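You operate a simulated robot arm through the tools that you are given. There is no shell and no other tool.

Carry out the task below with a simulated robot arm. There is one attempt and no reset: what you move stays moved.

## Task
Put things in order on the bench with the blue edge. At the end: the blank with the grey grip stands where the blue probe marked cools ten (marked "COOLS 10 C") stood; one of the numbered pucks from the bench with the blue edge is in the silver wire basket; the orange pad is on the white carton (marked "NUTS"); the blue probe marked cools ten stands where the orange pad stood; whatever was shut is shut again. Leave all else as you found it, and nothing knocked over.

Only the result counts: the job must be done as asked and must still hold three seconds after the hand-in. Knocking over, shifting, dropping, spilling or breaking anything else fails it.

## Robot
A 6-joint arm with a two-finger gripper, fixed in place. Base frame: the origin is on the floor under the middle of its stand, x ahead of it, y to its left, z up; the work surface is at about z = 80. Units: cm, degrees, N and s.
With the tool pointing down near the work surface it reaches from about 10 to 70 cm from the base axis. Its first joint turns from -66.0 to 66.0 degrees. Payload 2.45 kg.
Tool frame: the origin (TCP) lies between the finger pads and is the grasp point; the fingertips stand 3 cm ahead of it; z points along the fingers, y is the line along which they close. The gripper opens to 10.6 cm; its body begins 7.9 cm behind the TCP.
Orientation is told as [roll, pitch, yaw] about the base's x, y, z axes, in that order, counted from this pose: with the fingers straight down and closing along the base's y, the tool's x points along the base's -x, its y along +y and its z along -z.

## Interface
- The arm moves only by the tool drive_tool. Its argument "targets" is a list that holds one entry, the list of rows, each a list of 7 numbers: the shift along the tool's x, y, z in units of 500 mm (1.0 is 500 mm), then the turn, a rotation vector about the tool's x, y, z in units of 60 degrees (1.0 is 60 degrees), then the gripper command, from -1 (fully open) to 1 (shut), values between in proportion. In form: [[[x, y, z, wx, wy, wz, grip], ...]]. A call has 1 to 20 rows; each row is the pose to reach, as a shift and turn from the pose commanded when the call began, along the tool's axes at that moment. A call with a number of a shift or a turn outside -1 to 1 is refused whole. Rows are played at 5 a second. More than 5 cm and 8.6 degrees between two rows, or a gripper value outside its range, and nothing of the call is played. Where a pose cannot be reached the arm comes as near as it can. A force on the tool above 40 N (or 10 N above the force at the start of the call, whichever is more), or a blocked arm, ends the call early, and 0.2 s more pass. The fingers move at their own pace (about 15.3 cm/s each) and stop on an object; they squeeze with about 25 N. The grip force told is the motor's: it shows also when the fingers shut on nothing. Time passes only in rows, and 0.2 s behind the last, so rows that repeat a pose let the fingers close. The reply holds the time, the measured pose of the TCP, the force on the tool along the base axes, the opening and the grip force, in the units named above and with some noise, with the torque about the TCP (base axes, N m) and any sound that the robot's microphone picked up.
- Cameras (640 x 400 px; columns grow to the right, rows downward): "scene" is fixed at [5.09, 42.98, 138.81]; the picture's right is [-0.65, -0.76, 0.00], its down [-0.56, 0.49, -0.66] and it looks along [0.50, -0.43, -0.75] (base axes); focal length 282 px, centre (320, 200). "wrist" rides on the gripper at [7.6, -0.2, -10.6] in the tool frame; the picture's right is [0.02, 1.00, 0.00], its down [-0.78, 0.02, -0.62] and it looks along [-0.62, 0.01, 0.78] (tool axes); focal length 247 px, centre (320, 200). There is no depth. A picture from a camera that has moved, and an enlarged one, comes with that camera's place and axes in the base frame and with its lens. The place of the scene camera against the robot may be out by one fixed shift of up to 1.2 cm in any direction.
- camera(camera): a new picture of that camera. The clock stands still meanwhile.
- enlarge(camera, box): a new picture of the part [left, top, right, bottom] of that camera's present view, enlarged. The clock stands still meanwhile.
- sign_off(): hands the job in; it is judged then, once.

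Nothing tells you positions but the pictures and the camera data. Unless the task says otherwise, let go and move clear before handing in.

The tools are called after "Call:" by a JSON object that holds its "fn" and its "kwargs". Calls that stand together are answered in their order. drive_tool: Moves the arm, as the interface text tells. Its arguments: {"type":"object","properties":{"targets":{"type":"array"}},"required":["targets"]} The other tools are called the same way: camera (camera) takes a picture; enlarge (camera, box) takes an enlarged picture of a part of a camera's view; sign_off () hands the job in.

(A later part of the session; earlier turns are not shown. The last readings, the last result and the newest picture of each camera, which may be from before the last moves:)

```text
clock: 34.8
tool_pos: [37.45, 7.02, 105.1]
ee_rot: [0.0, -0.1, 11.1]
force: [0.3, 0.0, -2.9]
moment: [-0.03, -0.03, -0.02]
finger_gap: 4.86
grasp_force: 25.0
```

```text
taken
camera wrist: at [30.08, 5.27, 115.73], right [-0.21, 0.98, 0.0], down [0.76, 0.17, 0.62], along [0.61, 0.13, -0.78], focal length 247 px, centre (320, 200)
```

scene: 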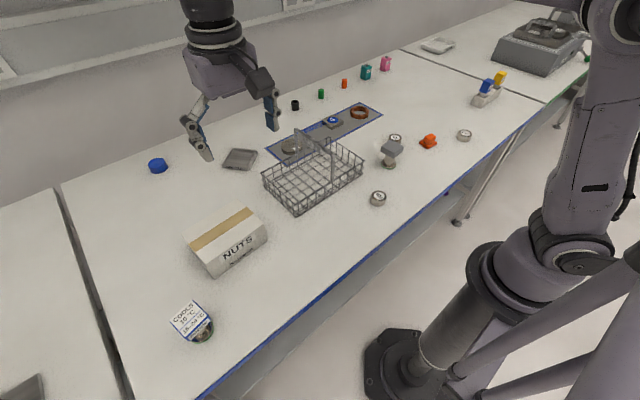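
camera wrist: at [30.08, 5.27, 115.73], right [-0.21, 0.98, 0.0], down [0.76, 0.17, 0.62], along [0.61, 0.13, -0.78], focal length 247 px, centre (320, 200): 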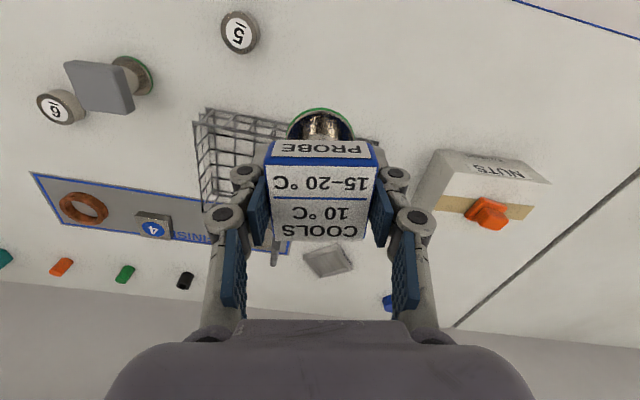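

The probe is held steady. I'll carry on to above the pad's old spot, turning back to yaw 0.

Call:
{"fn": "drive_tool", "kwargs": {"targets": [[[0.005, -0.04, 0, 0, 0, 0.01, 1], [0.014, -0.115, 0, 0, 0, 0.025, 1], [0.0245, -0.2, 0, 0, 0, 0.045, 1], [0.035, -0.285, 0, 0, 0, 0.065, 1], [0.0455, -0.37, 0, 0, 0, 0.085, 1], [0.056, -0.455, 0, 0, 0, 0.105, 1], [0.0665, -0.54, 0, 0, 0, 0.125, 1], [0.077, -0.625, 0, 0, 0, 0.145, 1], [0.087, -0.71, 0, 0, 0, 0.165, 1], [0.097, -0.785, 0, 0, 0, 0.18, 1], [0.1028, -0.838, 0, 0, 0, 0.183, 1], [0.1028, -0.838, 0.05, 0, 0, 0.183, 1], [0.1028, -0.838, 0.12, 0, 0, 0.183, 1], [0.1028, -0.838, 0.18, 0, 0, 0.183, 1], [0.1028, -0.838, 0.2, 0, 0, 0.183, 1], [0.1028, -0.838, 0.2, 0, 0, 0.183, 1]]]}}

Call:
{"fn": "camera", "kwargs": {"camera": "wrist"}}

Call:
{"fn": "enlarge", "kwargs": {"camera": "scene", "box": [370, 80, 490, 170]}}

```text
clock: 38.2
tool_pos: [40.49, -35.26, 94.83]
ee_rot: [0.1, -0.1, 0.1]
force: [0.4, -0.5, -2.5]
moment: [0.0, 0.01, 0.0]
finger_gap: 4.84
grasp_force: 25.1
```

```text
taken
camera wrist: at [33.05, -35.35, 105.46], right [-0.02, 1.0, 0.0], down [0.78, 0.02, 0.62], along [0.62, 0.01, -0.78], focal length 247 px, centre (320, 200)
```

wrist: 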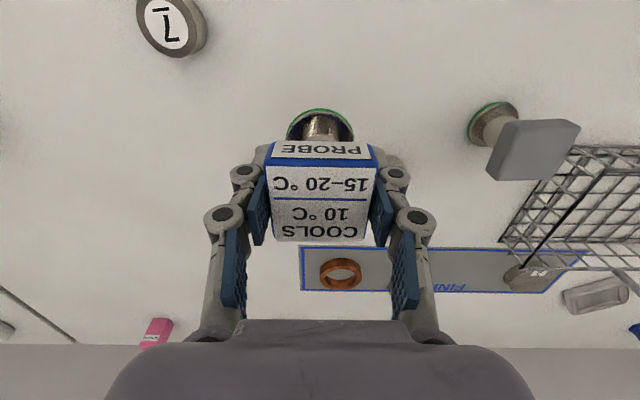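

```text
4.44 times, centred on (430, 125) of scene
camera zoom: at [5.09, 42.98, 138.81], right [-0.65, -0.76, 0.0], down [-0.56, 0.49, -0.66], along [0.5, -0.43, -0.75], focal length 1252 px, centre (-169, 533)
```

zoom: 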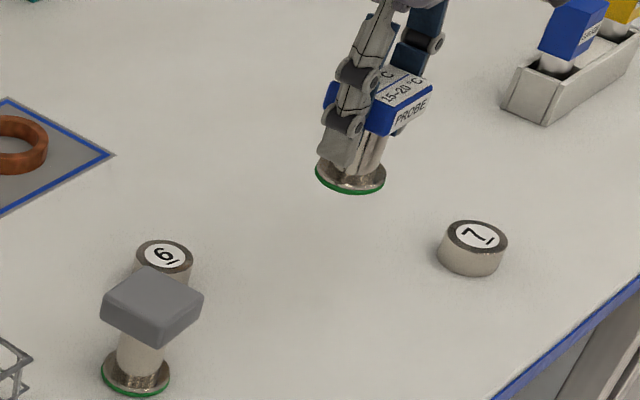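

The probe hangs upright over the pad's old spot at (40.4, -35.1). I'll lower it to just above contact and then feel for the bench.

Call:
{"fn": "drive_tool", "kwargs": {"targets": [[[0.001, 0.001, 0.05, 0, 0, 0, 1], [0.001, 0.002, 0.1, 0, 0, 0, 1], [0.001, 0.002, 0.145, 0, 0, 0, 1], [0.001, 0.002, 0.172, 0, 0, 0, 1], [0.001, 0.002, 0.182, 0, 0, 0, 1], [0.001, 0.002, 0.182, 0, 0, 0, 1]]]}}

Call:
{"fn": "drive_tool", "kwargs": {"targets": [[[0, 0, 0.002, 0, 0, 0, 1], [0, 0, 0.004, 0, 0, 0, 1], [0, 0, 0.004, 0, 0, 0, 1]]]}}

Call:
{"fn": "enlarge", "kwargs": {"camera": "scene", "box": [370, 80, 490, 170]}}

```text
clock: 39.6
tool_pos: [40.47, -35.03, 85.83]
ee_rot: [0.1, -0.1, 0.1]
force: [0.0, 0.3, -3.3]
moment: [-0.03, 0.0, -0.01]
finger_gap: 4.84
grasp_force: 24.9
```

```text
clock: 40.4
tool_pos: [40.51, -34.93, 85.6]
ee_rot: [0.2, -0.2, 0.1]
force: [-0.2, -0.1, -2.3]
moment: [0.0, -0.04, -0.02]
finger_gap: 4.84
grasp_force: 25.2
```

```text
4.44 times, centred on (430, 125) of scene
camera zoom: at [5.09, 42.98, 138.81], right [-0.65, -0.76, 0.0], down [-0.56, 0.49, -0.66], along [0.5, -0.43, -0.75], focal length 1252 px, centre (-169, 533)
```

zoom: 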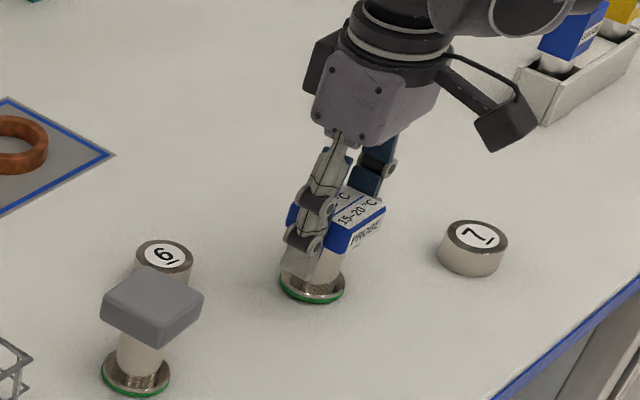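

Still no contact, with the base just above the bench. I'll lower it a few more millimetres.

Call:
{"fn": "drive_tool", "kwargs": {"targets": [[[0, 0, 0.002, 0, 0, 0, 1], [0, 0, 0.003, 0, 0, 0, 1], [0, 0, 0.003, 0, 0, 0, 1]]]}}

Call:
{"fn": "drive_tool", "kwargs": {"targets": [[[0, 0, 0.001, 0, 0, 0, 1], [0, 0, 0.002, 0, 0, 0, 1], [0, 0, 0.002, 0, 0, 0, 1]]]}}

```text
clock: 41.2
tool_pos: [40.52, -35.04, 85.56]
ee_rot: [0.1, -0.1, 0.2]
force: [1.3, 0.1, -1.3]
moment: [-0.03, -0.02, 0.01]
finger_gap: 4.85
grasp_force: 25.4
```

```text
clock: 42.0
tool_pos: [40.52, -34.97, 85.38]
ee_rot: [-0.1, -0.2, 0.1]
force: [0.1, -1.2, 9.3]
moment: [0.0, -0.07, 0.0]
finger_gap: 4.89
grasp_force: 24.8
```

The probe touched down (force +9 N). I'll open the fingers and rise straight up.

Call:
{"fn": "drive_tool", "kwargs": {"targets": [[[0, 0, -0.001, 0, 0, 0, 1], [0, 0, -0.001, 0, 0, 0, 0.05], [0, 0, -0.001, 0, 0, 0, -0.1], [0, 0, -0.001, 0, 0, 0, -0.32], [0, 0, -0.001, 0, 0, 0, -0.32]]]}}

Call:
{"fn": "camera", "kwargs": {"camera": "wrist"}}

```text
clock: 43.2
tool_pos: [40.51, -35.03, 85.46]
ee_rot: [0.1, -0.1, 0.1]
force: [-0.7, 0.2, -0.2]
moment: [0.0, -0.01, 0.02]
finger_gap: 7.0
grasp_force: 0.0
```

```text
taken
camera wrist: at [33.02, -35.24, 96.07], right [-0.02, 1.0, 0.0], down [0.78, 0.02, 0.62], along [0.62, 0.01, -0.78], focal length 247 px, centre (320, 200)
```

wrist: 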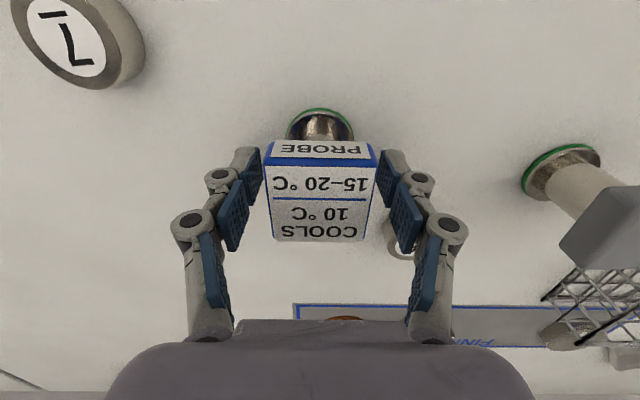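

The probe stands at (40.5, -35.0). I'll rise clear and move over the blank, with a slight yaw of +3.6°.

Call:
{"fn": "drive_tool", "kwargs": {"targets": [[[0, 0, -0.03, 0, 0, 0, -0.32], [0, 0, -0.09, 0, 0, 0, -0.32], [0, 0, -0.17, 0, 0, 0, -0.32], [0, 0, -0.25, 0, 0, 0, -0.32], [0, 0, -0.31, 0, 0, 0, -0.32], [-0.008, 0.07, -0.31, 0, 0, -0.012, -0.32], [-0.016, 0.14, -0.31, 0, 0, -0.024, -0.32], [-0.024, 0.21, -0.31, 0, 0, -0.036, -0.32], [-0.032, 0.29, -0.31, 0, 0, -0.048, -0.32], [-0.04, 0.358, -0.31, 0, 0, -0.06, -0.32], [-0.04, 0.358, -0.31, 0, 0, -0.06, -0.32]]]}}

Call:
{"fn": "camera", "kwargs": {"camera": "wrist"}}

Call:
{"fn": "enlarge", "kwargs": {"camera": "wrist", "box": [240, 30, 400, 150]}}

Call:
{"fn": "enlarge", "kwargs": {"camera": "scene", "box": [370, 100, 490, 190]}}

```text
clock: 45.6
tool_pos: [42.32, -17.2, 100.92]
ee_rot: [0.0, -0.1, 3.6]
force: [-0.3, 0.1, 0.7]
moment: [-0.04, -0.03, 0.0]
finger_gap: 6.98
grasp_force: 0.1
```

```text
taken
camera wrist: at [34.9, -17.87, 111.58], right [-0.09, 1.0, 0.0], down [0.78, 0.07, 0.62], along [0.62, 0.05, -0.78], focal length 247 px, centre (320, 200)
```

wrist: 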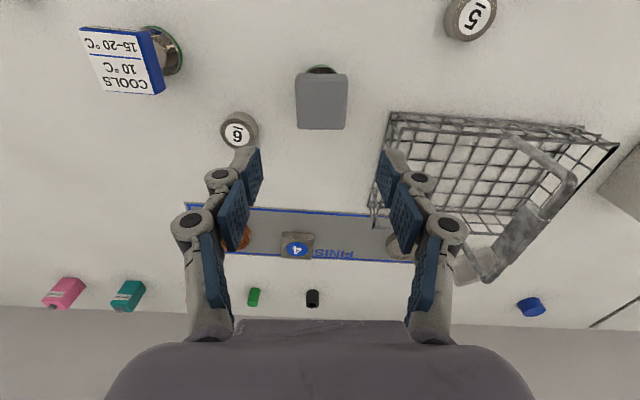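

```text
3.33 times, centred on (320, 90) of wrist
camera zoom: at [34.9, -17.87, 111.58], right [-0.09, 1.0, 0.0], down [0.78, 0.07, 0.62], along [0.62, 0.05, -0.78], focal length 823 px, centre (320, 567)
```

zoom: 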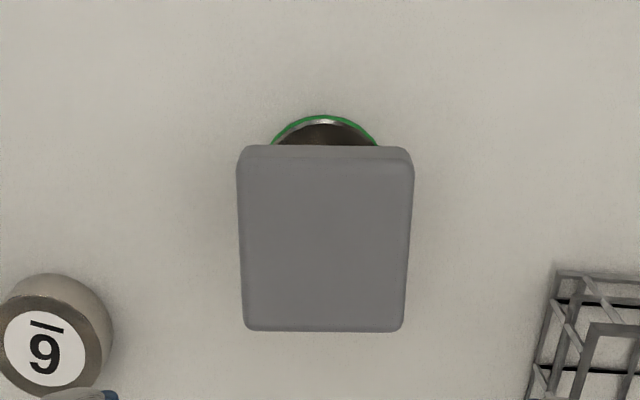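

```text
4.44 times, centred on (430, 145) of scene
camera zoom: at [5.09, 42.99, 138.81], right [-0.65, -0.76, 0.0], down [-0.56, 0.49, -0.66], along [0.5, -0.43, -0.75], focal length 1252 px, centre (-169, 444)
```

zoom: 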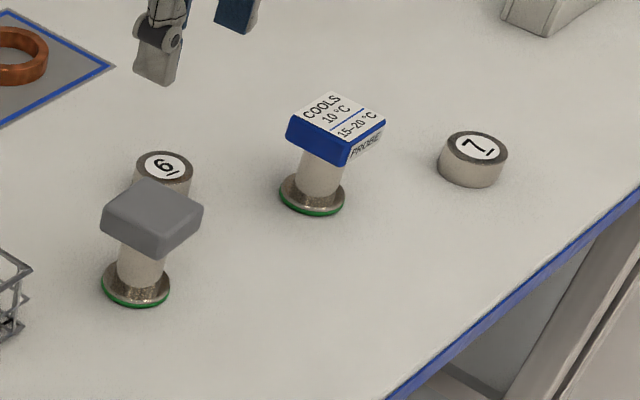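

Probe and blank are the same design. The blank is centred under the gripper, offset by about 0.2 cm forward. I'll descend around its grey grip.

Call:
{"fn": "drive_tool", "kwargs": {"targets": [[[-0.002, 0.0005, 0.06, 0, 0, -0.008, -0.32], [-0.0038, 0.001, 0.13, 0, 0, -0.017, -0.32], [-0.0038, 0.001, 0.19, 0, 0, -0.017, -0.32], [-0.0038, 0.001, 0.24, 0, 0, -0.017, -0.32], [-0.0038, 0.001, 0.28, 0, 0, -0.017, -0.32], [-0.0038, 0.001, 0.3, 0, 0, -0.017, -0.32], [-0.0038, 0.001, 0.3094, 0, 0, -0.017, -0.32], [-0.0038, 0.001, 0.3094, 0, 0, -0.017, -0.32]]]}}

Call:
{"fn": "camera", "kwargs": {"camera": "wrist"}}

Call:
{"fn": "enlarge", "kwargs": {"camera": "scene", "box": [340, 90, 460, 180]}}

```text
clock: 47.4
tool_pos: [42.72, -16.87, 85.46]
ee_rot: [0.0, -0.1, 4.7]
force: [-0.5, -0.5, 0.1]
moment: [0.03, -0.01, 0.01]
finger_gap: 6.99
grasp_force: 0.1
```

```text
taken
camera wrist: at [35.22, -17.79, 96.07], right [-0.1, 0.99, 0.0], down [0.78, 0.08, 0.62], along [0.62, 0.06, -0.78], focal length 247 px, centre (320, 200)
```

wrist: 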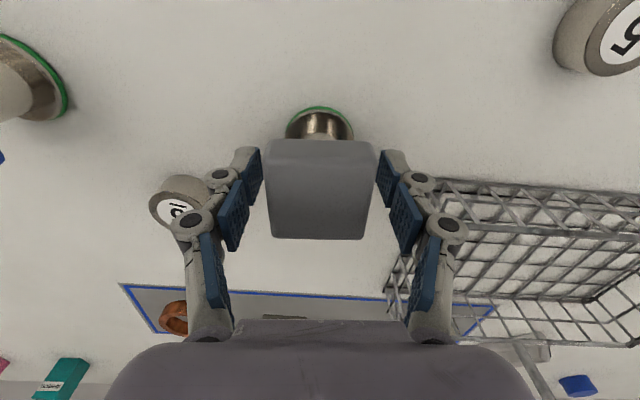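

```text
4.44 times, centred on (400, 135) of scene
camera zoom: at [5.09, 42.98, 138.81], right [-0.65, -0.76, 0.0], down [-0.56, 0.49, -0.66], along [0.5, -0.43, -0.75], focal length 1252 px, centre (-36, 489)
```

zoom: 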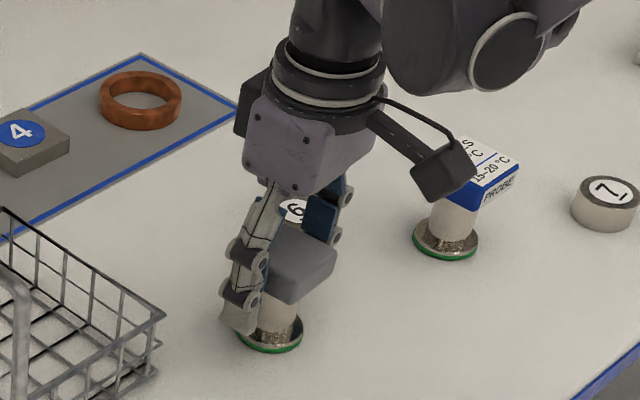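

The view matches the one I had for the probe, with the grip centred. I'll close and lift.

Call:
{"fn": "drive_tool", "kwargs": {"targets": [[[0, 0, 0, 0, 0, 0, 0], [0, 0, 0, 0, 0, 0, 0.5], [0, 0, 0, 0, 0, 0, 1], [0, 0, 0, 0, 0, 0, 1]]]}}

Call:
{"fn": "drive_tool", "kwargs": {"targets": [[[0, 0, -0.01, 0, 0, 0, 1], [0, 0, -0.03, 0, 0, 0, 1], [0, 0, -0.06, 0, 0, 0, 1], [0, 0, -0.08, 0, 0, 0, 1], [0, 0, -0.08, 0, 0, 0, 1]]]}}

Call:
{"fn": "camera", "kwargs": {"camera": "wrist"}}

Call:
{"fn": "enlarge", "kwargs": {"camera": "scene", "box": [340, 90, 460, 180]}}

```text
clock: 48.4
tool_pos: [42.6, -16.99, 85.42]
ee_rot: [0.0, -0.1, 4.7]
force: [1.0, -2.5, 3.0]
moment: [-0.02, 0.0, 0.0]
finger_gap: 4.83
grasp_force: 25.2
```

```text
clock: 49.6
tool_pos: [42.74, -17.08, 89.58]
ee_rot: [-0.1, -0.1, 4.7]
force: [-0.3, 0.4, -2.5]
moment: [0.01, -0.01, -0.02]
finger_gap: 4.85
grasp_force: 24.8
```

```text
taken
camera wrist: at [35.32, -17.9, 100.16], right [-0.1, 0.99, 0.0], down [0.78, 0.08, 0.62], along [0.62, 0.06, -0.78], focal length 247 px, centre (320, 200)
```

wrist: 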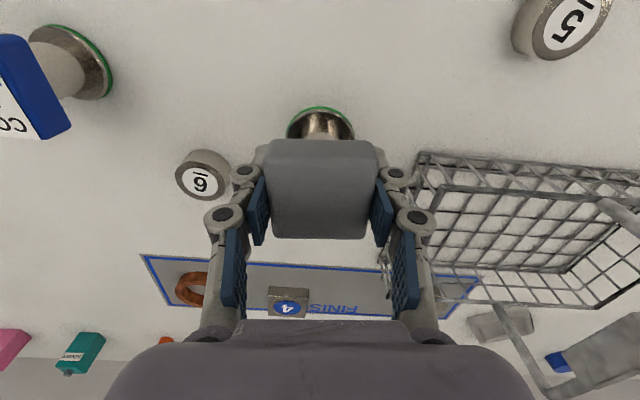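

```text
4.44 times, centred on (400, 135) of scene
camera zoom: at [5.09, 42.98, 138.81], right [-0.65, -0.76, 0.0], down [-0.56, 0.49, -0.66], along [0.5, -0.43, -0.75], focal length 1252 px, centre (-36, 489)
```

zoom: 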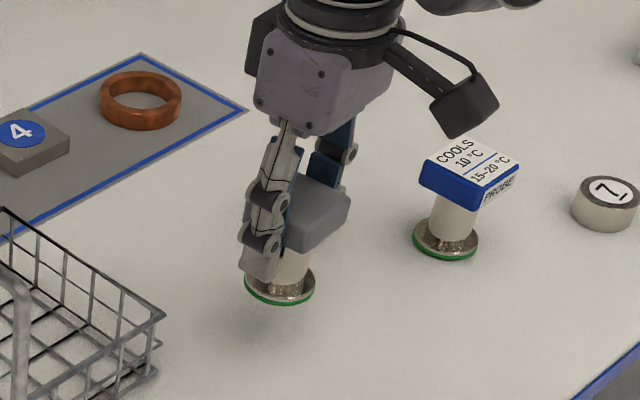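

The blank is held upright and free. I'll raise it and carry it toward the probe's old spot.

Call:
{"fn": "drive_tool", "kwargs": {"targets": [[[0, 0, -0.05, 0, 0, 0, 1], [0, 0, -0.13, 0, 0, 0, 1], [0, 0, -0.21, 0, 0, 0, 1], [0, 0, -0.28, 0, 0, 0, 1], [0.001, 0.02, -0.31, 0, 0, 0, 1], [0.004, 0.09, -0.31, 0, 0, 0, 1], [0.007, 0.17, -0.31, 0, 0, 0, 1], [0.01, 0.255, -0.31, 0, 0, 0, 1], [0.013, 0.34, -0.31, 0, 0, 0, 1], [0.0165, 0.425, -0.31, 0, 0, 0, 1], [0.02, 0.51, -0.31, 0, 0, 0, 1], [0.023, 0.595, -0.31, 0, 0, 0, 1], [0.0257, 0.664, -0.31, 0, 0, 0, 1]]]}}

```text
clock: 52.4
tool_pos: [38.71, 15.99, 104.87]
ee_rot: [0.0, 0.0, 4.6]
force: [-0.2, 0.2, -2.7]
moment: [0.01, -0.03, 0.02]
finger_gap: 4.85
grasp_force: 25.4
```

The carry is steady. I'll finish moving above the probe's old spot and come down to about z=95.

Call:
{"fn": "drive_tool", "kwargs": {"targets": [[[0.001, 0.03, 0, 0, 0, -0.005, 1], [0.004, 0.1, 0, 0, 0, -0.015, 1], [0.007, 0.18, 0, 0, 0, -0.03, 1], [0.011, 0.265, 0, 0, 0, -0.045, 1], [0.0145, 0.35, 0, 0, 0, -0.06, 1], [0.018, 0.435, 0, 0, 0, -0.075, 1], [0.0215, 0.52, 0, 0, 0, -0.09, 1], [0.025, 0.6, 0, 0, 0, -0.1, 1], [0.0273, 0.661, 0, 0, 0, -0.105, 1], [0.0273, 0.661, 0.05, 0, 0, -0.105, 1], [0.0273, 0.661, 0.12, 0, 0, -0.105, 1], [0.0273, 0.661, 0.18, 0, 0, -0.105, 1], [0.0273, 0.661, 0.197, 0, 0, -0.105, 1], [0.0273, 0.661, 0.197, 0, 0, -0.105, 1]]]}}

Call:
{"fn": "camera", "kwargs": {"camera": "wrist"}}

Call:
{"fn": "enlarge", "kwargs": {"camera": "scene", "box": [120, 220, 280, 380]}}

```text
clock: 55.4
tool_pos: [34.65, 48.85, 95.26]
ee_rot: [0.0, -0.1, 11.0]
force: [-0.4, 0.1, -3.0]
moment: [-0.02, -0.02, 0.02]
finger_gap: 4.83
grasp_force: 24.9
```

```text
taken
camera wrist: at [27.32, 47.14, 105.79], right [-0.21, 0.98, 0.0], down [0.76, 0.17, 0.62], along [0.61, 0.13, -0.78], focal length 247 px, centre (320, 200)
```

wrist: 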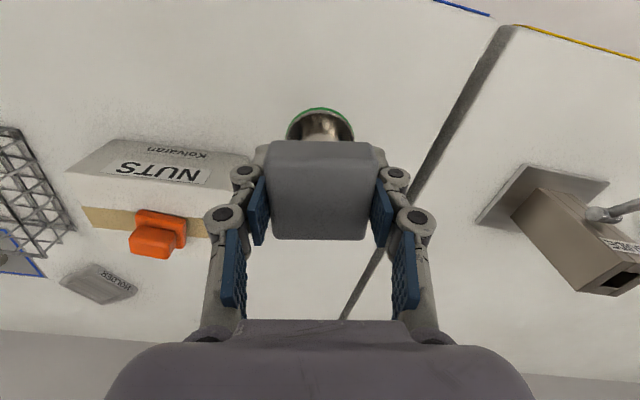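

```text
2.50 times, centred on (200, 300) of scene
camera zoom: at [5.09, 42.99, 138.81], right [-0.65, -0.76, 0.0], down [-0.56, 0.49, -0.66], along [0.5, -0.43, -0.75], focal length 704 px, centre (620, -50)
```

zoom: 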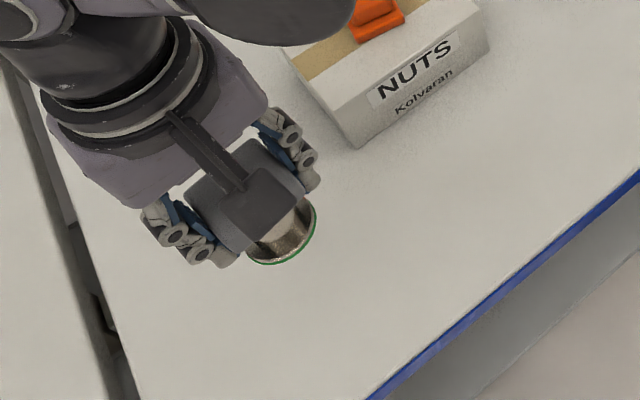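

I'm over the probe's old spot at (34.65, 48.85). I'll lower to just above contact and then feel for the bench.

Call:
{"fn": "drive_tool", "kwargs": {"targets": [[[0, 0, 0.05, 0, 0, 0, 1], [0, 0, 0.1, 0, 0, 0, 1], [0, 0, 0.15, 0, 0, 0, 1], [0, 0, 0.18, 0, 0, 0, 1], [0, 0, 0.188, 0, 0, 0, 1], [0, 0, 0.188, 0, 0, 0, 1]]]}}

Call:
{"fn": "drive_tool", "kwargs": {"targets": [[[0, 0, 0.002, 0, 0, 0, 1], [0, 0, 0.004, 0, 0, 0, 1], [0, 0, 0.004, 0, 0, 0, 1]]]}}

Call:
{"fn": "drive_tool", "kwargs": {"targets": [[[0, 0, 0.001, 0, 0, 0, 1], [0, 0, 0.002, 0, 0, 0, 1], [0, 0, 0.002, 0, 0, 0, 1]]]}}

```text
clock: 56.8
tool_pos: [34.65, 48.81, 85.73]
ee_rot: [0.1, 0.0, 11.0]
force: [-0.4, -0.3, -1.8]
moment: [0.02, -0.02, 0.03]
finger_gap: 4.82
grasp_force: 25.2
```

```text
clock: 57.6
tool_pos: [34.68, 48.72, 85.65]
ee_rot: [0.1, -0.2, 11.0]
force: [0.7, -0.2, -1.9]
moment: [-0.02, 0.04, -0.03]
finger_gap: 4.87
grasp_force: 25.6
```

```text
clock: 58.4
tool_pos: [34.77, 48.92, 85.44]
ee_rot: [0.0, -0.1, 11.0]
force: [0.0, -0.1, -2.1]
moment: [-0.01, 0.0, -0.01]
finger_gap: 4.84
grasp_force: 24.9
```

No contact yet, so I'll go a further millimetre at a time.

Call:
{"fn": "drive_tool", "kwargs": {"targets": [[[0, 0, 0.001, 0, 0, 0, 1], [0, 0, 0.002, 0, 0, 0, 1], [0, 0, 0.002, 0, 0, 0, 1]]]}}

Call:
{"fn": "drive_tool", "kwargs": {"targets": [[[0, 0, 0.001, 0, 0, 0, 1], [0, 0, 0.002, 0, 0, 0, 1], [0, 0, 0.002, 0, 0, 0, 1]]]}}

```text
clock: 59.2
tool_pos: [34.68, 48.74, 85.34]
ee_rot: [0.1, -0.2, 10.9]
force: [4.2, 3.0, 11.0]
moment: [-0.01, -0.01, 0.0]
finger_gap: 4.92
grasp_force: 25.4
```

```text
clock: 60.0
tool_pos: [34.61, 48.77, 85.28]
ee_rot: [0.0, 0.0, 11.0]
force: [0.6, 2.0, 5.7]
moment: [0.02, -0.15, 0.03]
finger_gap: 4.94
grasp_force: 24.4
```

The blank is down on the bench. I'll release it and rise straight up.

Call:
{"fn": "drive_tool", "kwargs": {"targets": [[[0, 0, -0.002, 0, 0, 0, 1], [0, 0, -0.002, 0, 0, 0, 0.05], [0, 0, -0.002, 0, 0, 0, -0.1], [0, 0, -0.002, 0, 0, 0, -0.32], [0, 0, -0.002, 0, 0, 0, -0.32], [0, 0, -0.03, 0, 0, 0, -0.32], [0, 0, -0.09, 0, 0, 0, -0.32], [0, 0, -0.17, 0, 0, 0, -0.32], [0, 0, -0.25, 0, 0, 0, -0.32], [0, 0, -0.33, 0, 0, 0, -0.32], [0, 0, -0.33, 0, 0, 0, -0.32]]]}}

Call:
{"fn": "camera", "kwargs": {"camera": "wrist"}}

Call:
{"fn": "enlarge", "kwargs": {"camera": "wrist", "box": [240, 30, 400, 150]}}

Call:
{"fn": "enlarge", "kwargs": {"camera": "scene", "box": [120, 220, 280, 380]}}

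```text
clock: 62.4
tool_pos: [34.34, 48.75, 101.83]
ee_rot: [0.1, -0.2, 11.0]
force: [0.0, -1.1, 0.2]
moment: [0.03, 0.0, -0.01]
finger_gap: 7.02
grasp_force: 0.0
```

```text
taken
camera wrist: at [27.01, 47.02, 112.44], right [-0.21, 0.98, 0.0], down [0.76, 0.17, 0.62], along [0.61, 0.13, -0.78], focal length 247 px, centre (320, 200)
```

wrist: 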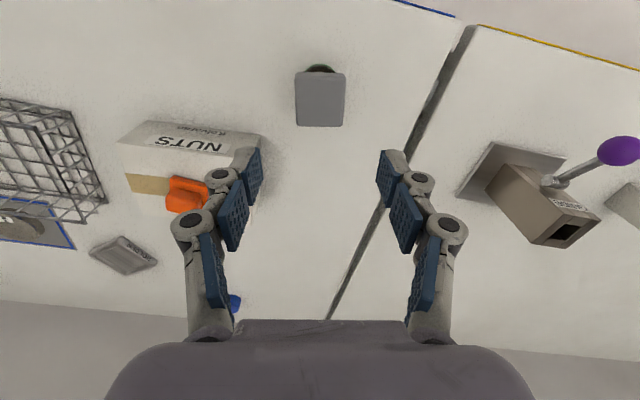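

```text
3.33 times, centred on (320, 90) of wrist
camera zoom: at [27.01, 47.02, 112.44], right [-0.21, 0.98, 0.0], down [0.76, 0.17, 0.62], along [0.61, 0.13, -0.78], focal length 823 px, centre (320, 567)
```

zoom: 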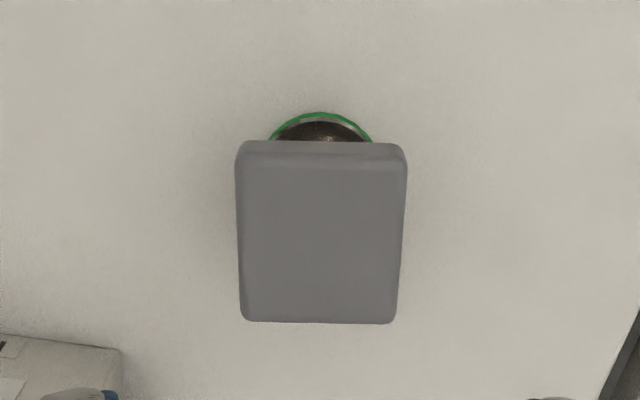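

```text
2.50 times, centred on (200, 300) of scene
camera zoom: at [5.09, 42.98, 138.81], right [-0.65, -0.76, 0.0], down [-0.56, 0.49, -0.66], along [0.5, -0.43, -0.75], focal length 704 px, centre (620, -50)
```

zoom: 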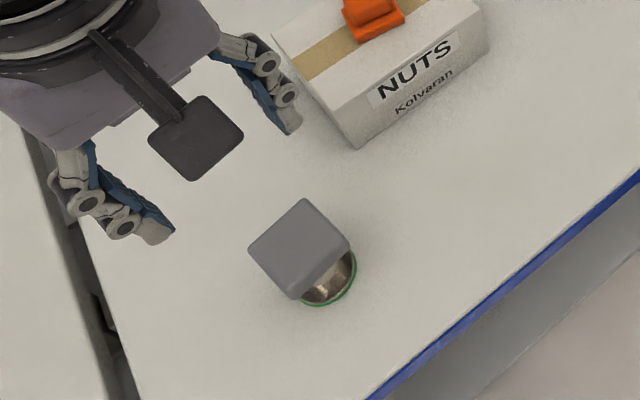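

The blank stands upright at the probe's old spot. I'll compare it against the earlier scene view using the same enlarged box to check the offset.

Call:
{"fn": "enlarge", "kwargs": {"camera": "scene", "box": [150, 280, 250, 360]}}

Call:
{"fn": "enlarge", "kwargs": {"camera": "scene", "box": [370, 120, 450, 180]}}

```text
5.00 times, centred on (200, 320) of scene
camera zoom: at [5.09, 42.98, 138.81], right [-0.65, -0.76, 0.0], down [-0.56, 0.49, -0.66], along [0.5, -0.43, -0.75], focal length 1408 px, centre (920, -400)
```

zoom: 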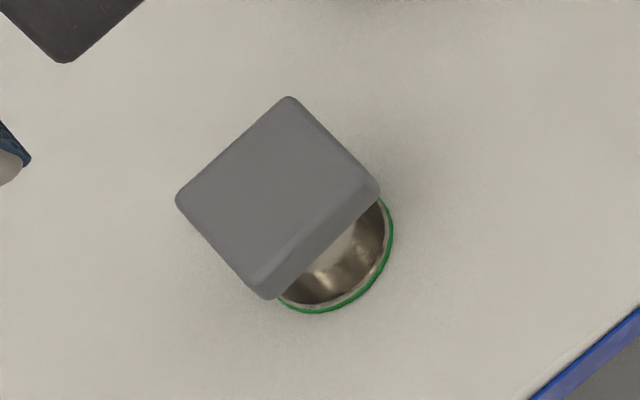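

```text
6.67 times, centred on (410, 150) of scene
camera zoom: at [5.09, 42.98, 138.81], right [-0.65, -0.76, 0.0], down [-0.56, 0.49, -0.66], along [0.5, -0.43, -0.75], focal length 1878 px, centre (-280, 533)
```

zoom: 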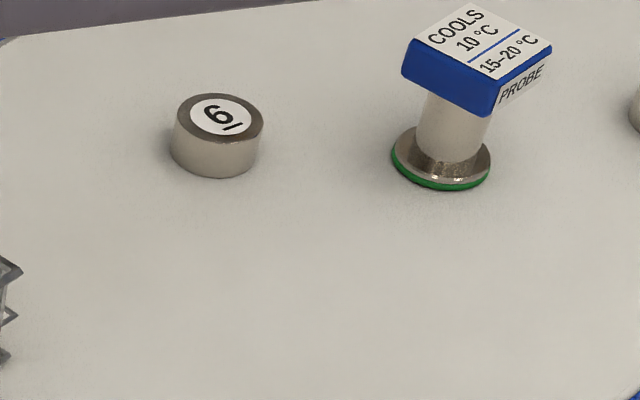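

The blank is within about 3 mm of the probe's original place and the probe is on the pad's old spot. Next is puck 5. I'll head there while turning the wrist toward yaw +90°, so the fingers will close along x inside the basket.

Call:
{"fn": "drive_tool", "kwargs": {"targets": [[[0.01, -0.06, -0.01, 0, 0, -0.06, -0.32], [0.022, -0.14, -0.02, 0, 0, -0.13, -0.32], [0.034, -0.22, -0.03, 0, 0, -0.2, -0.32], [0.046, -0.3, -0.04, 0, 0, -0.27, -0.32], [0.058, -0.38, -0.05, 0, 0, -0.34, -0.32], [0.07, -0.46, -0.06, 0, 0, -0.41, -0.32], [0.082, -0.54, -0.06, 0, 0, -0.48, -0.32], [0.094, -0.62, -0.06, 0, 0, -0.55, -0.32], [0.106, -0.7, -0.06, 0, 0, -0.63, -0.32], [0.1174, -0.772, -0.06, 0, 0, -0.7, -0.32], [0.1174, -0.772, -0.06, 0, 0, -0.7, -0.32]]]}}

Call:
{"fn": "camera", "kwargs": {"camera": "wrist"}}

Call:
{"fn": "camera", "kwargs": {"camera": "scene"}}

```text
clock: 64.8
tool_pos: [36.0, 9.6, 104.53]
ee_rot: [0.0, -0.1, 53.1]
force: [0.6, -0.8, -0.2]
moment: [-0.02, -0.03, -0.01]
finger_gap: 7.02
grasp_force: 0.0
```

```text
taken
camera wrist: at [31.77, 3.34, 115.3], right [-0.81, 0.58, 0.0], down [0.46, 0.64, 0.62], along [0.36, 0.51, -0.78], focal length 247 px, centre (320, 200)
```

wrist: 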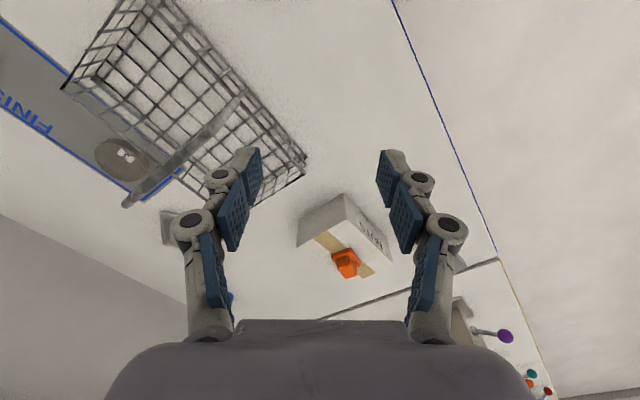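

```text
taken
```

scene: 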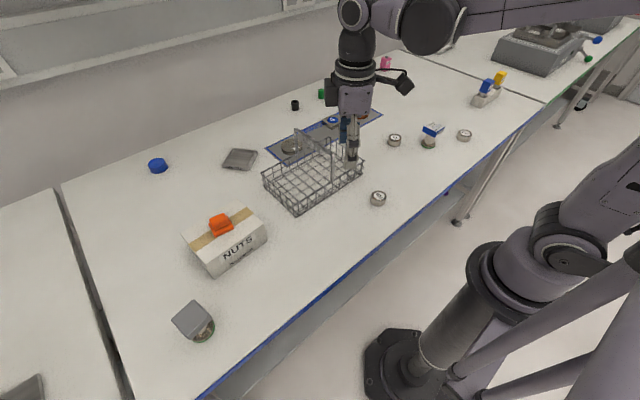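

The wrist turn works fine. I'll finish turning to yaw 90° and stop above puck 5.

Call:
{"fn": "drive_tool", "kwargs": {"targets": [[[0.029, -0.016, 0.01, 0, 0, -0.088, -0.32], [0.058, -0.033, 0.02, 0, 0, -0.176, -0.32], [0.087, -0.049, 0.035, 0, 0, -0.264, -0.32], [0.116, -0.066, 0.05, 0, 0, -0.352, -0.32], [0.145, -0.082, 0.06, 0, 0, -0.44, -0.32], [0.175, -0.099, 0.07, 0, 0, -0.53, -0.32], [0.2036, -0.1152, 0.08, 0, 0, -0.615, -0.32], [0.2036, -0.1152, 0.08, 0, 0, -0.615, -0.32]]]}}

Call:
{"fn": "camera", "kwargs": {"camera": "wrist"}}

Call:
{"fn": "enlarge", "kwargs": {"camera": "wrist", "box": [240, 30, 400, 150]}}

```text
clock: 66.6
tool_pos: [34.68, -1.85, 100.69]
ee_rot: [-0.2, -0.2, 90.0]
force: [-0.3, -0.2, 0.2]
moment: [-0.03, -0.01, -0.02]
finger_gap: 6.98
grasp_force: 0.1
```

```text
taken
camera wrist: at [34.96, -9.56, 111.35], right [-1.0, -0.02, 0.0], down [-0.02, 0.78, 0.62], along [-0.01, 0.62, -0.78], focal length 247 px, centre (320, 200)
```

wrist: 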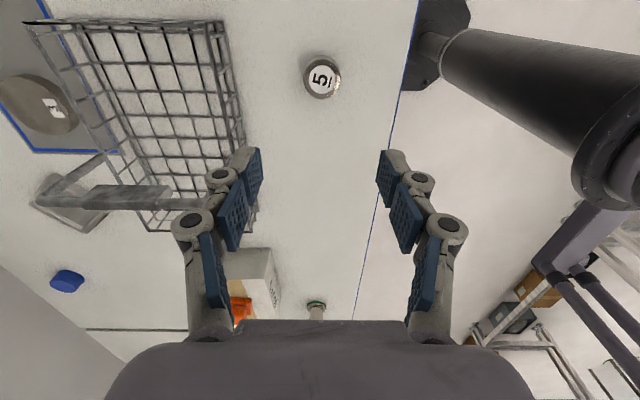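

```text
3.33 times, centred on (320, 90) of wrist
camera zoom: at [34.96, -9.56, 111.35], right [-1.0, -0.02, 0.0], down [-0.02, 0.78, 0.62], along [-0.01, 0.62, -0.78], focal length 823 px, centre (320, 567)
```

zoom: 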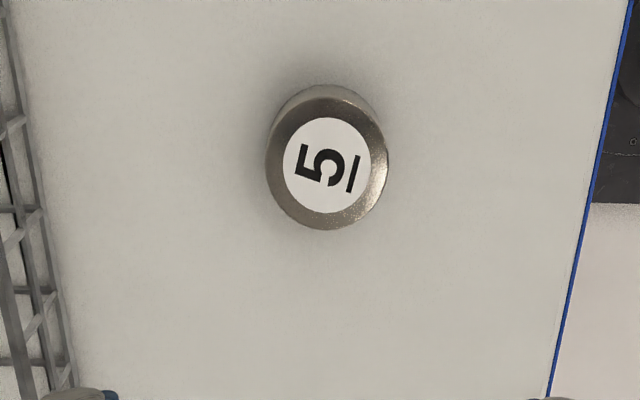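

Puck 5 is at about (34.6, -3.1), diameter 3.9 cm. I'll descend so that the fingertips straddle it just above the bench.

Call:
{"fn": "drive_tool", "kwargs": {"targets": [[[0.013, 0.0005, 0.06, 0, 0, 0, -0.32], [0.0258, 0.001, 0.13, 0, 0, 0, -0.32], [0.0258, 0.001, 0.2, 0, 0, 0, -0.32], [0.0258, 0.001, 0.26, 0, 0, 0, -0.32], [0.0258, 0.001, 0.31, 0, 0, 0, -0.32], [0.0258, 0.001, 0.335, 0, 0, 0, -0.32], [0.0258, 0.001, 0.3438, 0, 0, 0, -0.32], [0.0258, 0.001, 0.3438, 0, 0, 0, -0.32]]]}}

Call:
{"fn": "camera", "kwargs": {"camera": "wrist"}}

Call:
{"fn": "enlarge", "kwargs": {"camera": "scene", "box": [330, 140, 430, 220]}}

```text
clock: 68.4
tool_pos: [34.62, -3.18, 83.55]
ee_rot: [-0.1, -0.2, 89.9]
force: [-0.1, -0.3, 0.4]
moment: [-0.01, -0.01, -0.02]
finger_gap: 7.01
grasp_force: 0.0
```

```text
taken
camera wrist: at [34.96, -10.87, 94.21], right [-1.0, -0.02, 0.0], down [-0.02, 0.78, 0.62], along [-0.01, 0.62, -0.78], focal length 247 px, centre (320, 200)
```

wrist: 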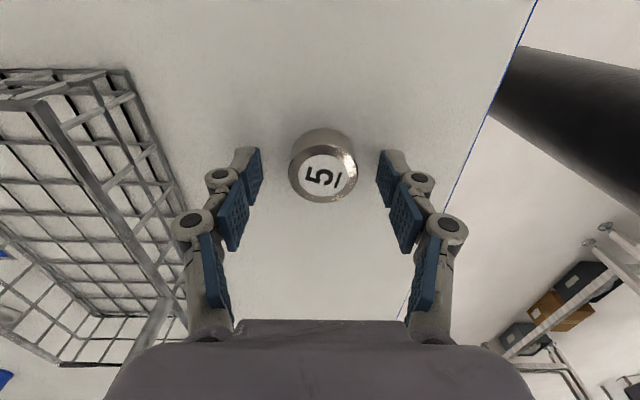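

```text
5.00 times, centred on (380, 180) of scene
camera zoom: at [5.09, 42.98, 138.81], right [-0.65, -0.76, 0.0], down [-0.56, 0.49, -0.66], along [0.5, -0.43, -0.75], focal length 1408 px, centre (20, 300)
```

zoom: 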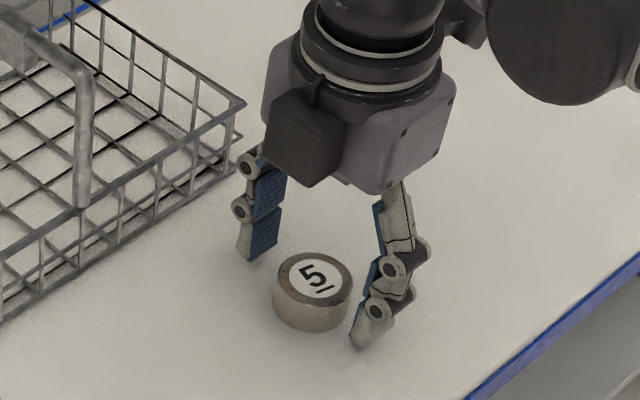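

The puck sits centred between the fingertips, so I'll close.

Call:
{"fn": "drive_tool", "kwargs": {"targets": [[[0, 0, 0, 0, 0, 0, 0.1], [0, 0, 0, 0, 0, 0, 0.6], [0, 0, 0, 0, 0, 0, 1], [0, 0, 0, 0, 0, 0, 1]]]}}

Call:
{"fn": "drive_tool", "kwargs": {"targets": [[[0, 0, -0.01, 0, 0, 0, 1], [0, 0, -0.04, 0, 0, 0, 1], [0, 0, -0.1, 0, 0, 0, 1], [0, 0, -0.18, 0, 0, 0, 1], [0, 0, -0.27, 0, 0, 0, 1], [0, 0, -0.36, 0, 0, 0, 1], [0, 0, -0.42, 0, 0, 0, 1], [0, 0, -0.42, 0, 0, 0, 1]]]}}

Call:
{"fn": "camera", "kwargs": {"camera": "wrist"}}

Call:
{"fn": "enlarge", "kwargs": {"camera": "scene", "box": [240, 80, 420, 220]}}

```text
clock: 69.4
tool_pos: [34.7, -3.18, 83.54]
ee_rot: [-0.1, -0.1, 89.8]
force: [0.1, -0.7, -0.8]
moment: [-0.01, -0.01, 0.02]
finger_gap: 4.04
grasp_force: 25.4
```

```text
clock: 71.2
tool_pos: [34.52, -3.07, 104.51]
ee_rot: [-0.2, -0.1, 89.9]
force: [0.0, -0.2, -2.5]
moment: [0.01, 0.02, 0.0]
finger_gap: 4.04
grasp_force: 25.5
```

```text
taken
camera wrist: at [34.83, -10.79, 115.16], right [-1.0, -0.02, 0.0], down [-0.02, 0.78, 0.62], along [-0.01, 0.62, -0.78], focal length 247 px, centre (320, 200)
```

wrist: 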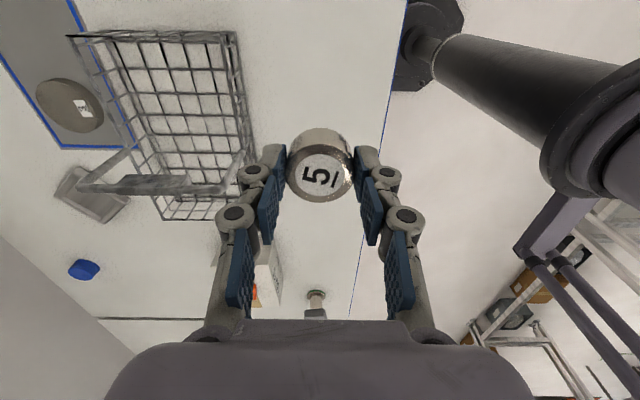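

```text
2.86 times, centred on (330, 150) of scene
camera zoom: at [5.09, 42.98, 138.81], right [-0.65, -0.76, 0.0], down [-0.56, 0.49, -0.66], along [0.5, -0.43, -0.75], focal length 805 px, centre (291, 343)
```

zoom: 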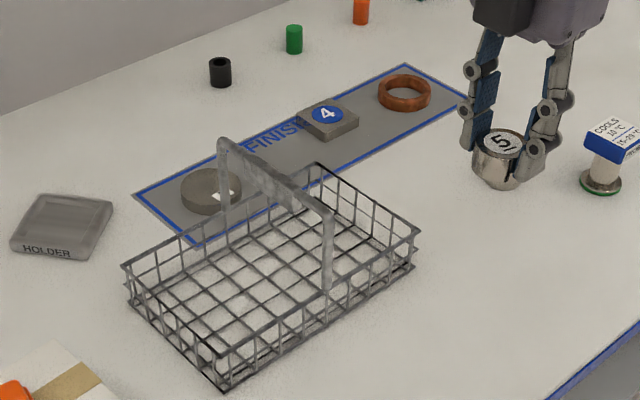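

Puck 5 is held securely. Before entering the basket I'll zoom in to pin down its rim, floor and handle.

Call:
{"fn": "enlarge", "kwargs": {"camera": "wrist", "box": [50, 0, 290, 240]}}

Call:
{"fn": "enlarge", "kwargs": {"camera": "scene", "box": [250, 120, 380, 220]}}

```text
1.67 times, centred on (170, 120) of wrist
camera zoom: at [34.83, -10.79, 115.16], right [-1.0, -0.02, 0.0], down [-0.02, 0.78, 0.62], along [-0.01, 0.62, -0.78], focal length 412 px, centre (570, 333)
```

zoom: 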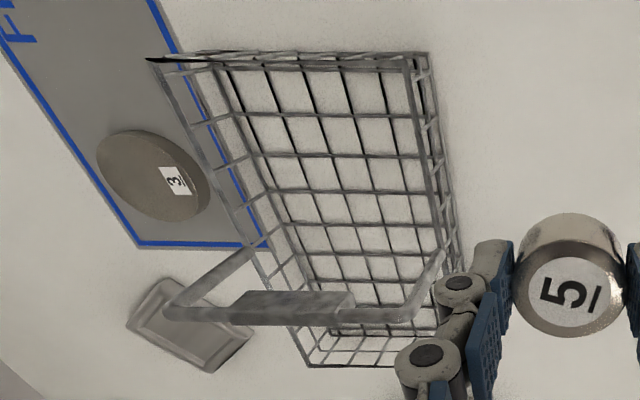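

```text
4.00 times, centred on (315, 170) of scene
camera zoom: at [5.09, 42.98, 138.81], right [-0.65, -0.76, 0.0], down [-0.56, 0.49, -0.66], along [0.5, -0.43, -0.75], focal length 1127 px, centre (340, 320)
```

zoom: 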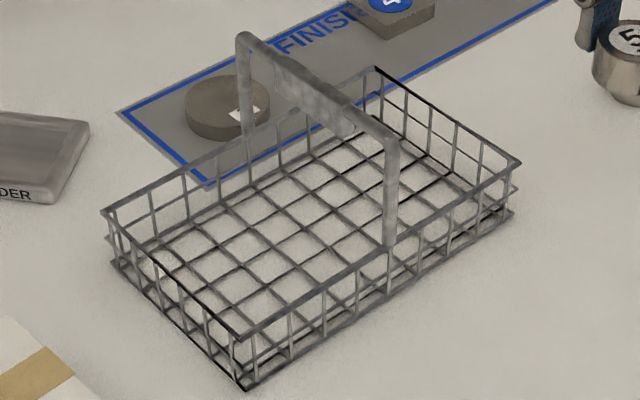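

The basket rim is at z≈85.3, spanning x 44.8–60.2 and y -8.0–17.6, with the handle at y≈4.8 reaching z≈94. I'll place the puck in the near-right half at (52.5, -3), first moving over it at height.

Call:
{"fn": "drive_tool", "kwargs": {"targets": [[[0, -0.05, 0, 0, 0, 0, 1], [0, -0.13, 0, 0, 0, 0, 1], [0, -0.21, 0, 0, 0, 0, 1], [0, -0.29, 0, 0, 0, 0, 1], [0, -0.34, 0, 0, 0, 0, 1], [0, -0.36, 0, 0, 0, 0, 1], [0, -0.36, 0, 0, 0, 0, 1]]]}}

Call:
{"fn": "camera", "kwargs": {"camera": "wrist"}}

Call:
{"fn": "enlarge", "kwargs": {"camera": "scene", "box": [230, 50, 410, 220]}}

```text
clock: 72.8
tool_pos: [52.62, -3.08, 104.4]
ee_rot: [-0.1, -0.1, 89.9]
force: [0.1, -0.7, -2.4]
moment: [-0.03, 0.01, -0.01]
finger_gap: 4.03
grasp_force: 25.0
```

```text
taken
camera wrist: at [52.93, -10.82, 115.17], right [-1.0, -0.02, 0.0], down [-0.02, 0.78, 0.62], along [-0.01, 0.62, -0.78], focal length 247 px, centre (320, 200)
```

wrist: 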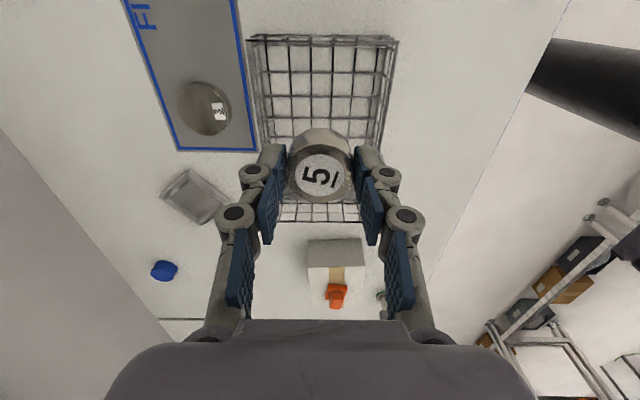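

```text
2.35 times, centred on (320, 135) of scene
camera zoom: at [5.09, 42.98, 138.81], right [-0.65, -0.76, 0.0], down [-0.56, 0.49, -0.66], along [0.5, -0.43, -0.75], focal length 663 px, centre (320, 353)
```

zoom: 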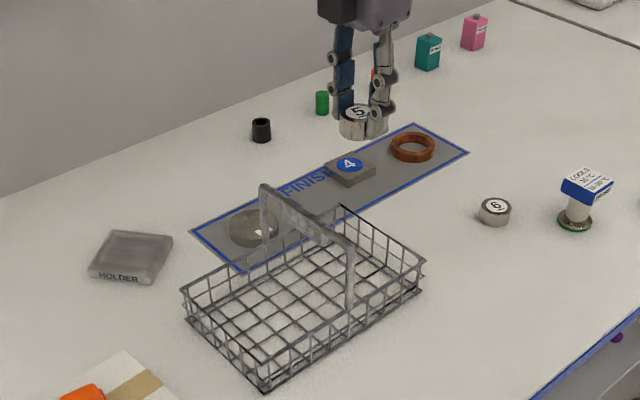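

I'm centred over the right half of the basket. I'll descend part-way and check the clearance to the handle.

Call:
{"fn": "drive_tool", "kwargs": {"targets": [[[0, 0, 0.06, 0, 0, 0, 1], [0, 0, 0.13, 0, 0, 0, 1], [0, 0, 0.19, 0, 0, 0, 1], [0, 0, 0.24, 0, 0, 0, 1], [0, 0, 0.25, 0, 0, 0, 1], [0, 0, 0.25, 0, 0, 0, 1]]]}}

Call:
{"fn": "camera", "kwargs": {"camera": "wrist"}}

Call:
{"fn": "enlarge", "kwargs": {"camera": "scene", "box": [240, 60, 400, 220]}}

```text
clock: 74.2
tool_pos: [52.75, -3.28, 91.98]
ee_rot: [-0.1, -0.1, 89.9]
force: [0.0, 0.3, -2.0]
moment: [0.0, -0.02, 0.0]
finger_gap: 4.02
grasp_force: 24.7
```

```text
taken
camera wrist: at [52.93, -10.97, 102.71], right [-1.0, -0.02, 0.0], down [-0.02, 0.78, 0.62], along [-0.01, 0.62, -0.78], focal length 247 px, centre (320, 200)
```

wrist: 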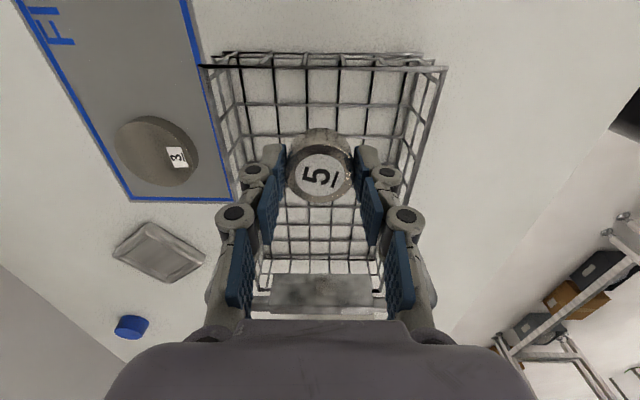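

```text
2.50 times, centred on (320, 140) of scene
camera zoom: at [5.09, 42.98, 138.81], right [-0.65, -0.76, 0.0], down [-0.56, 0.49, -0.66], along [0.5, -0.43, -0.75], focal length 704 px, centre (320, 350)
```

zoom: 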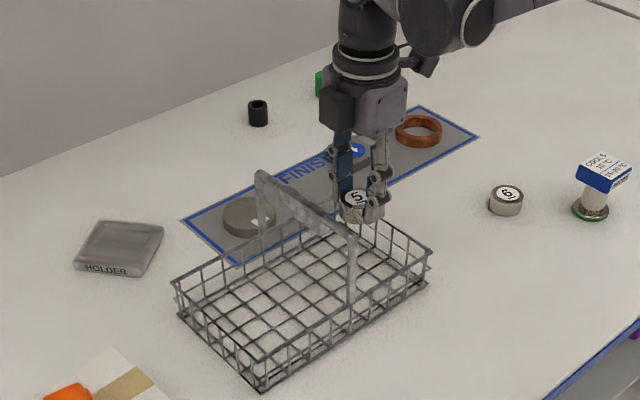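

The handle bar is at y≈3.8–5.4, well clear of the gripper body. I'll keep lowering toward the basket floor.

Call:
{"fn": "drive_tool", "kwargs": {"targets": [[[0, 0, 0.04, 0, 0, 0, 1], [0, 0, 0.08, 0, 0, 0, 1], [0, 0, 0.11, 0, 0, 0, 1], [0, 0, 0.13, 0, 0, 0, 1], [0, 0, 0.142, 0, 0, 0, 1], [0, 0, 0.142, 0, 0, 0, 1]]]}}

Call:
{"fn": "camera", "kwargs": {"camera": "wrist"}}

Call:
{"fn": "enlarge", "kwargs": {"camera": "scene", "box": [260, 100, 380, 220]}}

```text
clock: 75.6
tool_pos: [52.72, -3.31, 85.02]
ee_rot: [-0.1, -0.1, 89.9]
force: [-0.4, -0.5, -2.2]
moment: [0.03, 0.01, -0.01]
finger_gap: 4.04
grasp_force: 24.8
```

```text
taken
camera wrist: at [53.02, -10.94, 95.67], right [-1.0, -0.02, 0.0], down [-0.02, 0.78, 0.62], along [-0.01, 0.62, -0.78], focal length 247 px, centre (320, 200)
```

wrist: 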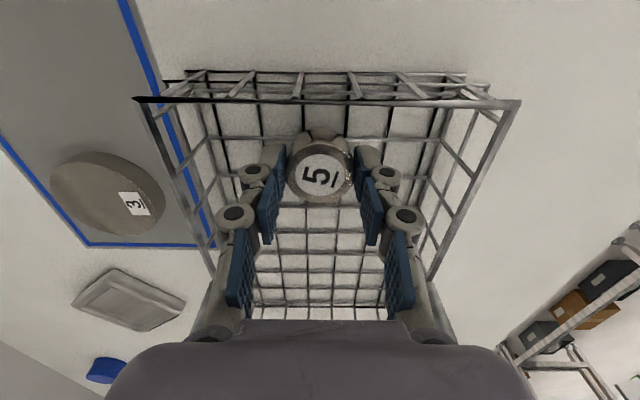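

```text
3.33 times, centred on (320, 160) of scene
camera zoom: at [5.09, 42.98, 138.81], right [-0.65, -0.76, 0.0], down [-0.56, 0.49, -0.66], along [0.5, -0.43, -0.75], focal length 939 px, centre (320, 333)
```

zoom: 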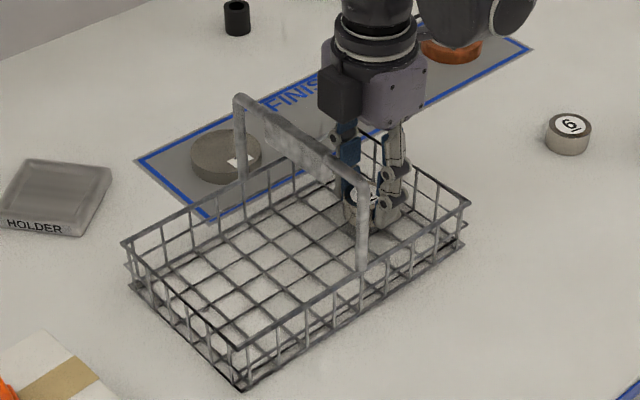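

There's no contact yet, with the puck bottom about 1 cm above the basket floor. I'll continue in small steps.

Call:
{"fn": "drive_tool", "kwargs": {"targets": [[[0, 0, 0.004, 0, 0, 0, 1], [0, 0, 0.008, 0, 0, 0, 1], [0, 0, 0.01, 0, 0, 0, 1], [0, 0, 0.01, 0, 0, 0, 1]]]}}

Call:
{"fn": "drive_tool", "kwargs": {"targets": [[[0, 0, 0.002, 0, 0, 0, 1], [0, 0, 0.004, 0, 0, 0, 1], [0, 0, 0.004, 0, 0, 0, 1]]]}}

```text
clock: 76.6
tool_pos: [52.76, -3.14, 84.4]
ee_rot: [-0.1, -0.1, 89.9]
force: [0.3, -0.1, -2.2]
moment: [0.02, -0.01, 0.03]
finger_gap: 4.03
grasp_force: 24.9
```

```text
clock: 77.4
tool_pos: [52.7, -3.21, 84.21]
ee_rot: [-0.1, -0.1, 89.9]
force: [0.5, 0.0, -2.9]
moment: [0.0, 0.01, 0.0]
finger_gap: 4.03
grasp_force: 25.0
```

Call:
{"fn": "drive_tool", "kwargs": {"targets": [[[0, 0, 0.002, 0, 0, 0, 1], [0, 0, 0.003, 0, 0, 0, 1], [0, 0, 0.003, 0, 0, 0, 1]]]}}

Call:
{"fn": "drive_tool", "kwargs": {"targets": [[[0, 0, 0.001, 0, 0, 0, 1], [0, 0, 0.002, 0, 0, 0, 1], [0, 0, 0.002, 0, 0, 0, 1]]]}}

```text
clock: 78.2
tool_pos: [52.65, -3.13, 84.21]
ee_rot: [0.0, 0.0, 90.0]
force: [-1.1, -0.1, -2.6]
moment: [0.02, 0.01, 0.0]
finger_gap: 4.02
grasp_force: 25.3
```

```text
clock: 79.0
tool_pos: [52.61, -3.21, 84.06]
ee_rot: [-0.2, -0.1, 89.9]
force: [0.1, -0.2, 16.5]
moment: [0.01, 0.03, 0.01]
finger_gap: 4.02
grasp_force: 25.1
```

The puck rests on the basket floor (16 N contact). I'll ease off, open just enough to release it and rise straight out.

Call:
{"fn": "drive_tool", "kwargs": {"targets": [[[0, 0, -0.0015, 0, 0, 0, 1], [0, 0, -0.0015, 0, 0, 0, 0.15], [0, 0, -0.0015, 0, 0, 0, 0.05], [0, 0, -0.0015, 0, 0, 0, 0.0], [0, 0, -0.0015, 0, 0, 0, 0.0]]]}}

Call:
{"fn": "camera", "kwargs": {"camera": "wrist"}}

```text
clock: 80.2
tool_pos: [52.63, -3.09, 84.0]
ee_rot: [-0.1, -0.1, 89.9]
force: [-0.7, 0.4, 0.4]
moment: [0.03, 0.04, -0.01]
finger_gap: 5.3
grasp_force: 0.0
```

```text
taken
camera wrist: at [52.89, -10.89, 94.73], right [-1.0, -0.02, 0.0], down [-0.02, 0.78, 0.62], along [-0.01, 0.62, -0.78], focal length 247 px, centre (320, 200)
```

wrist: 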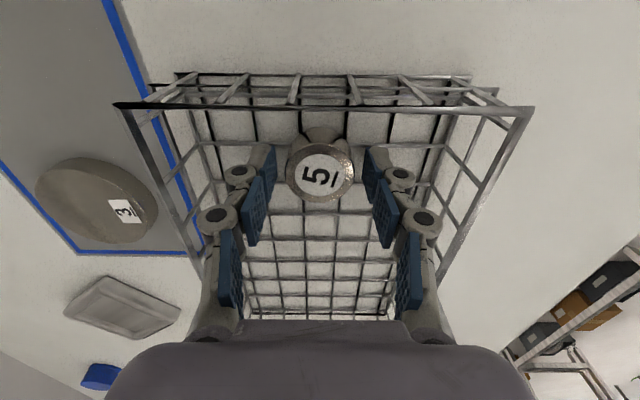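

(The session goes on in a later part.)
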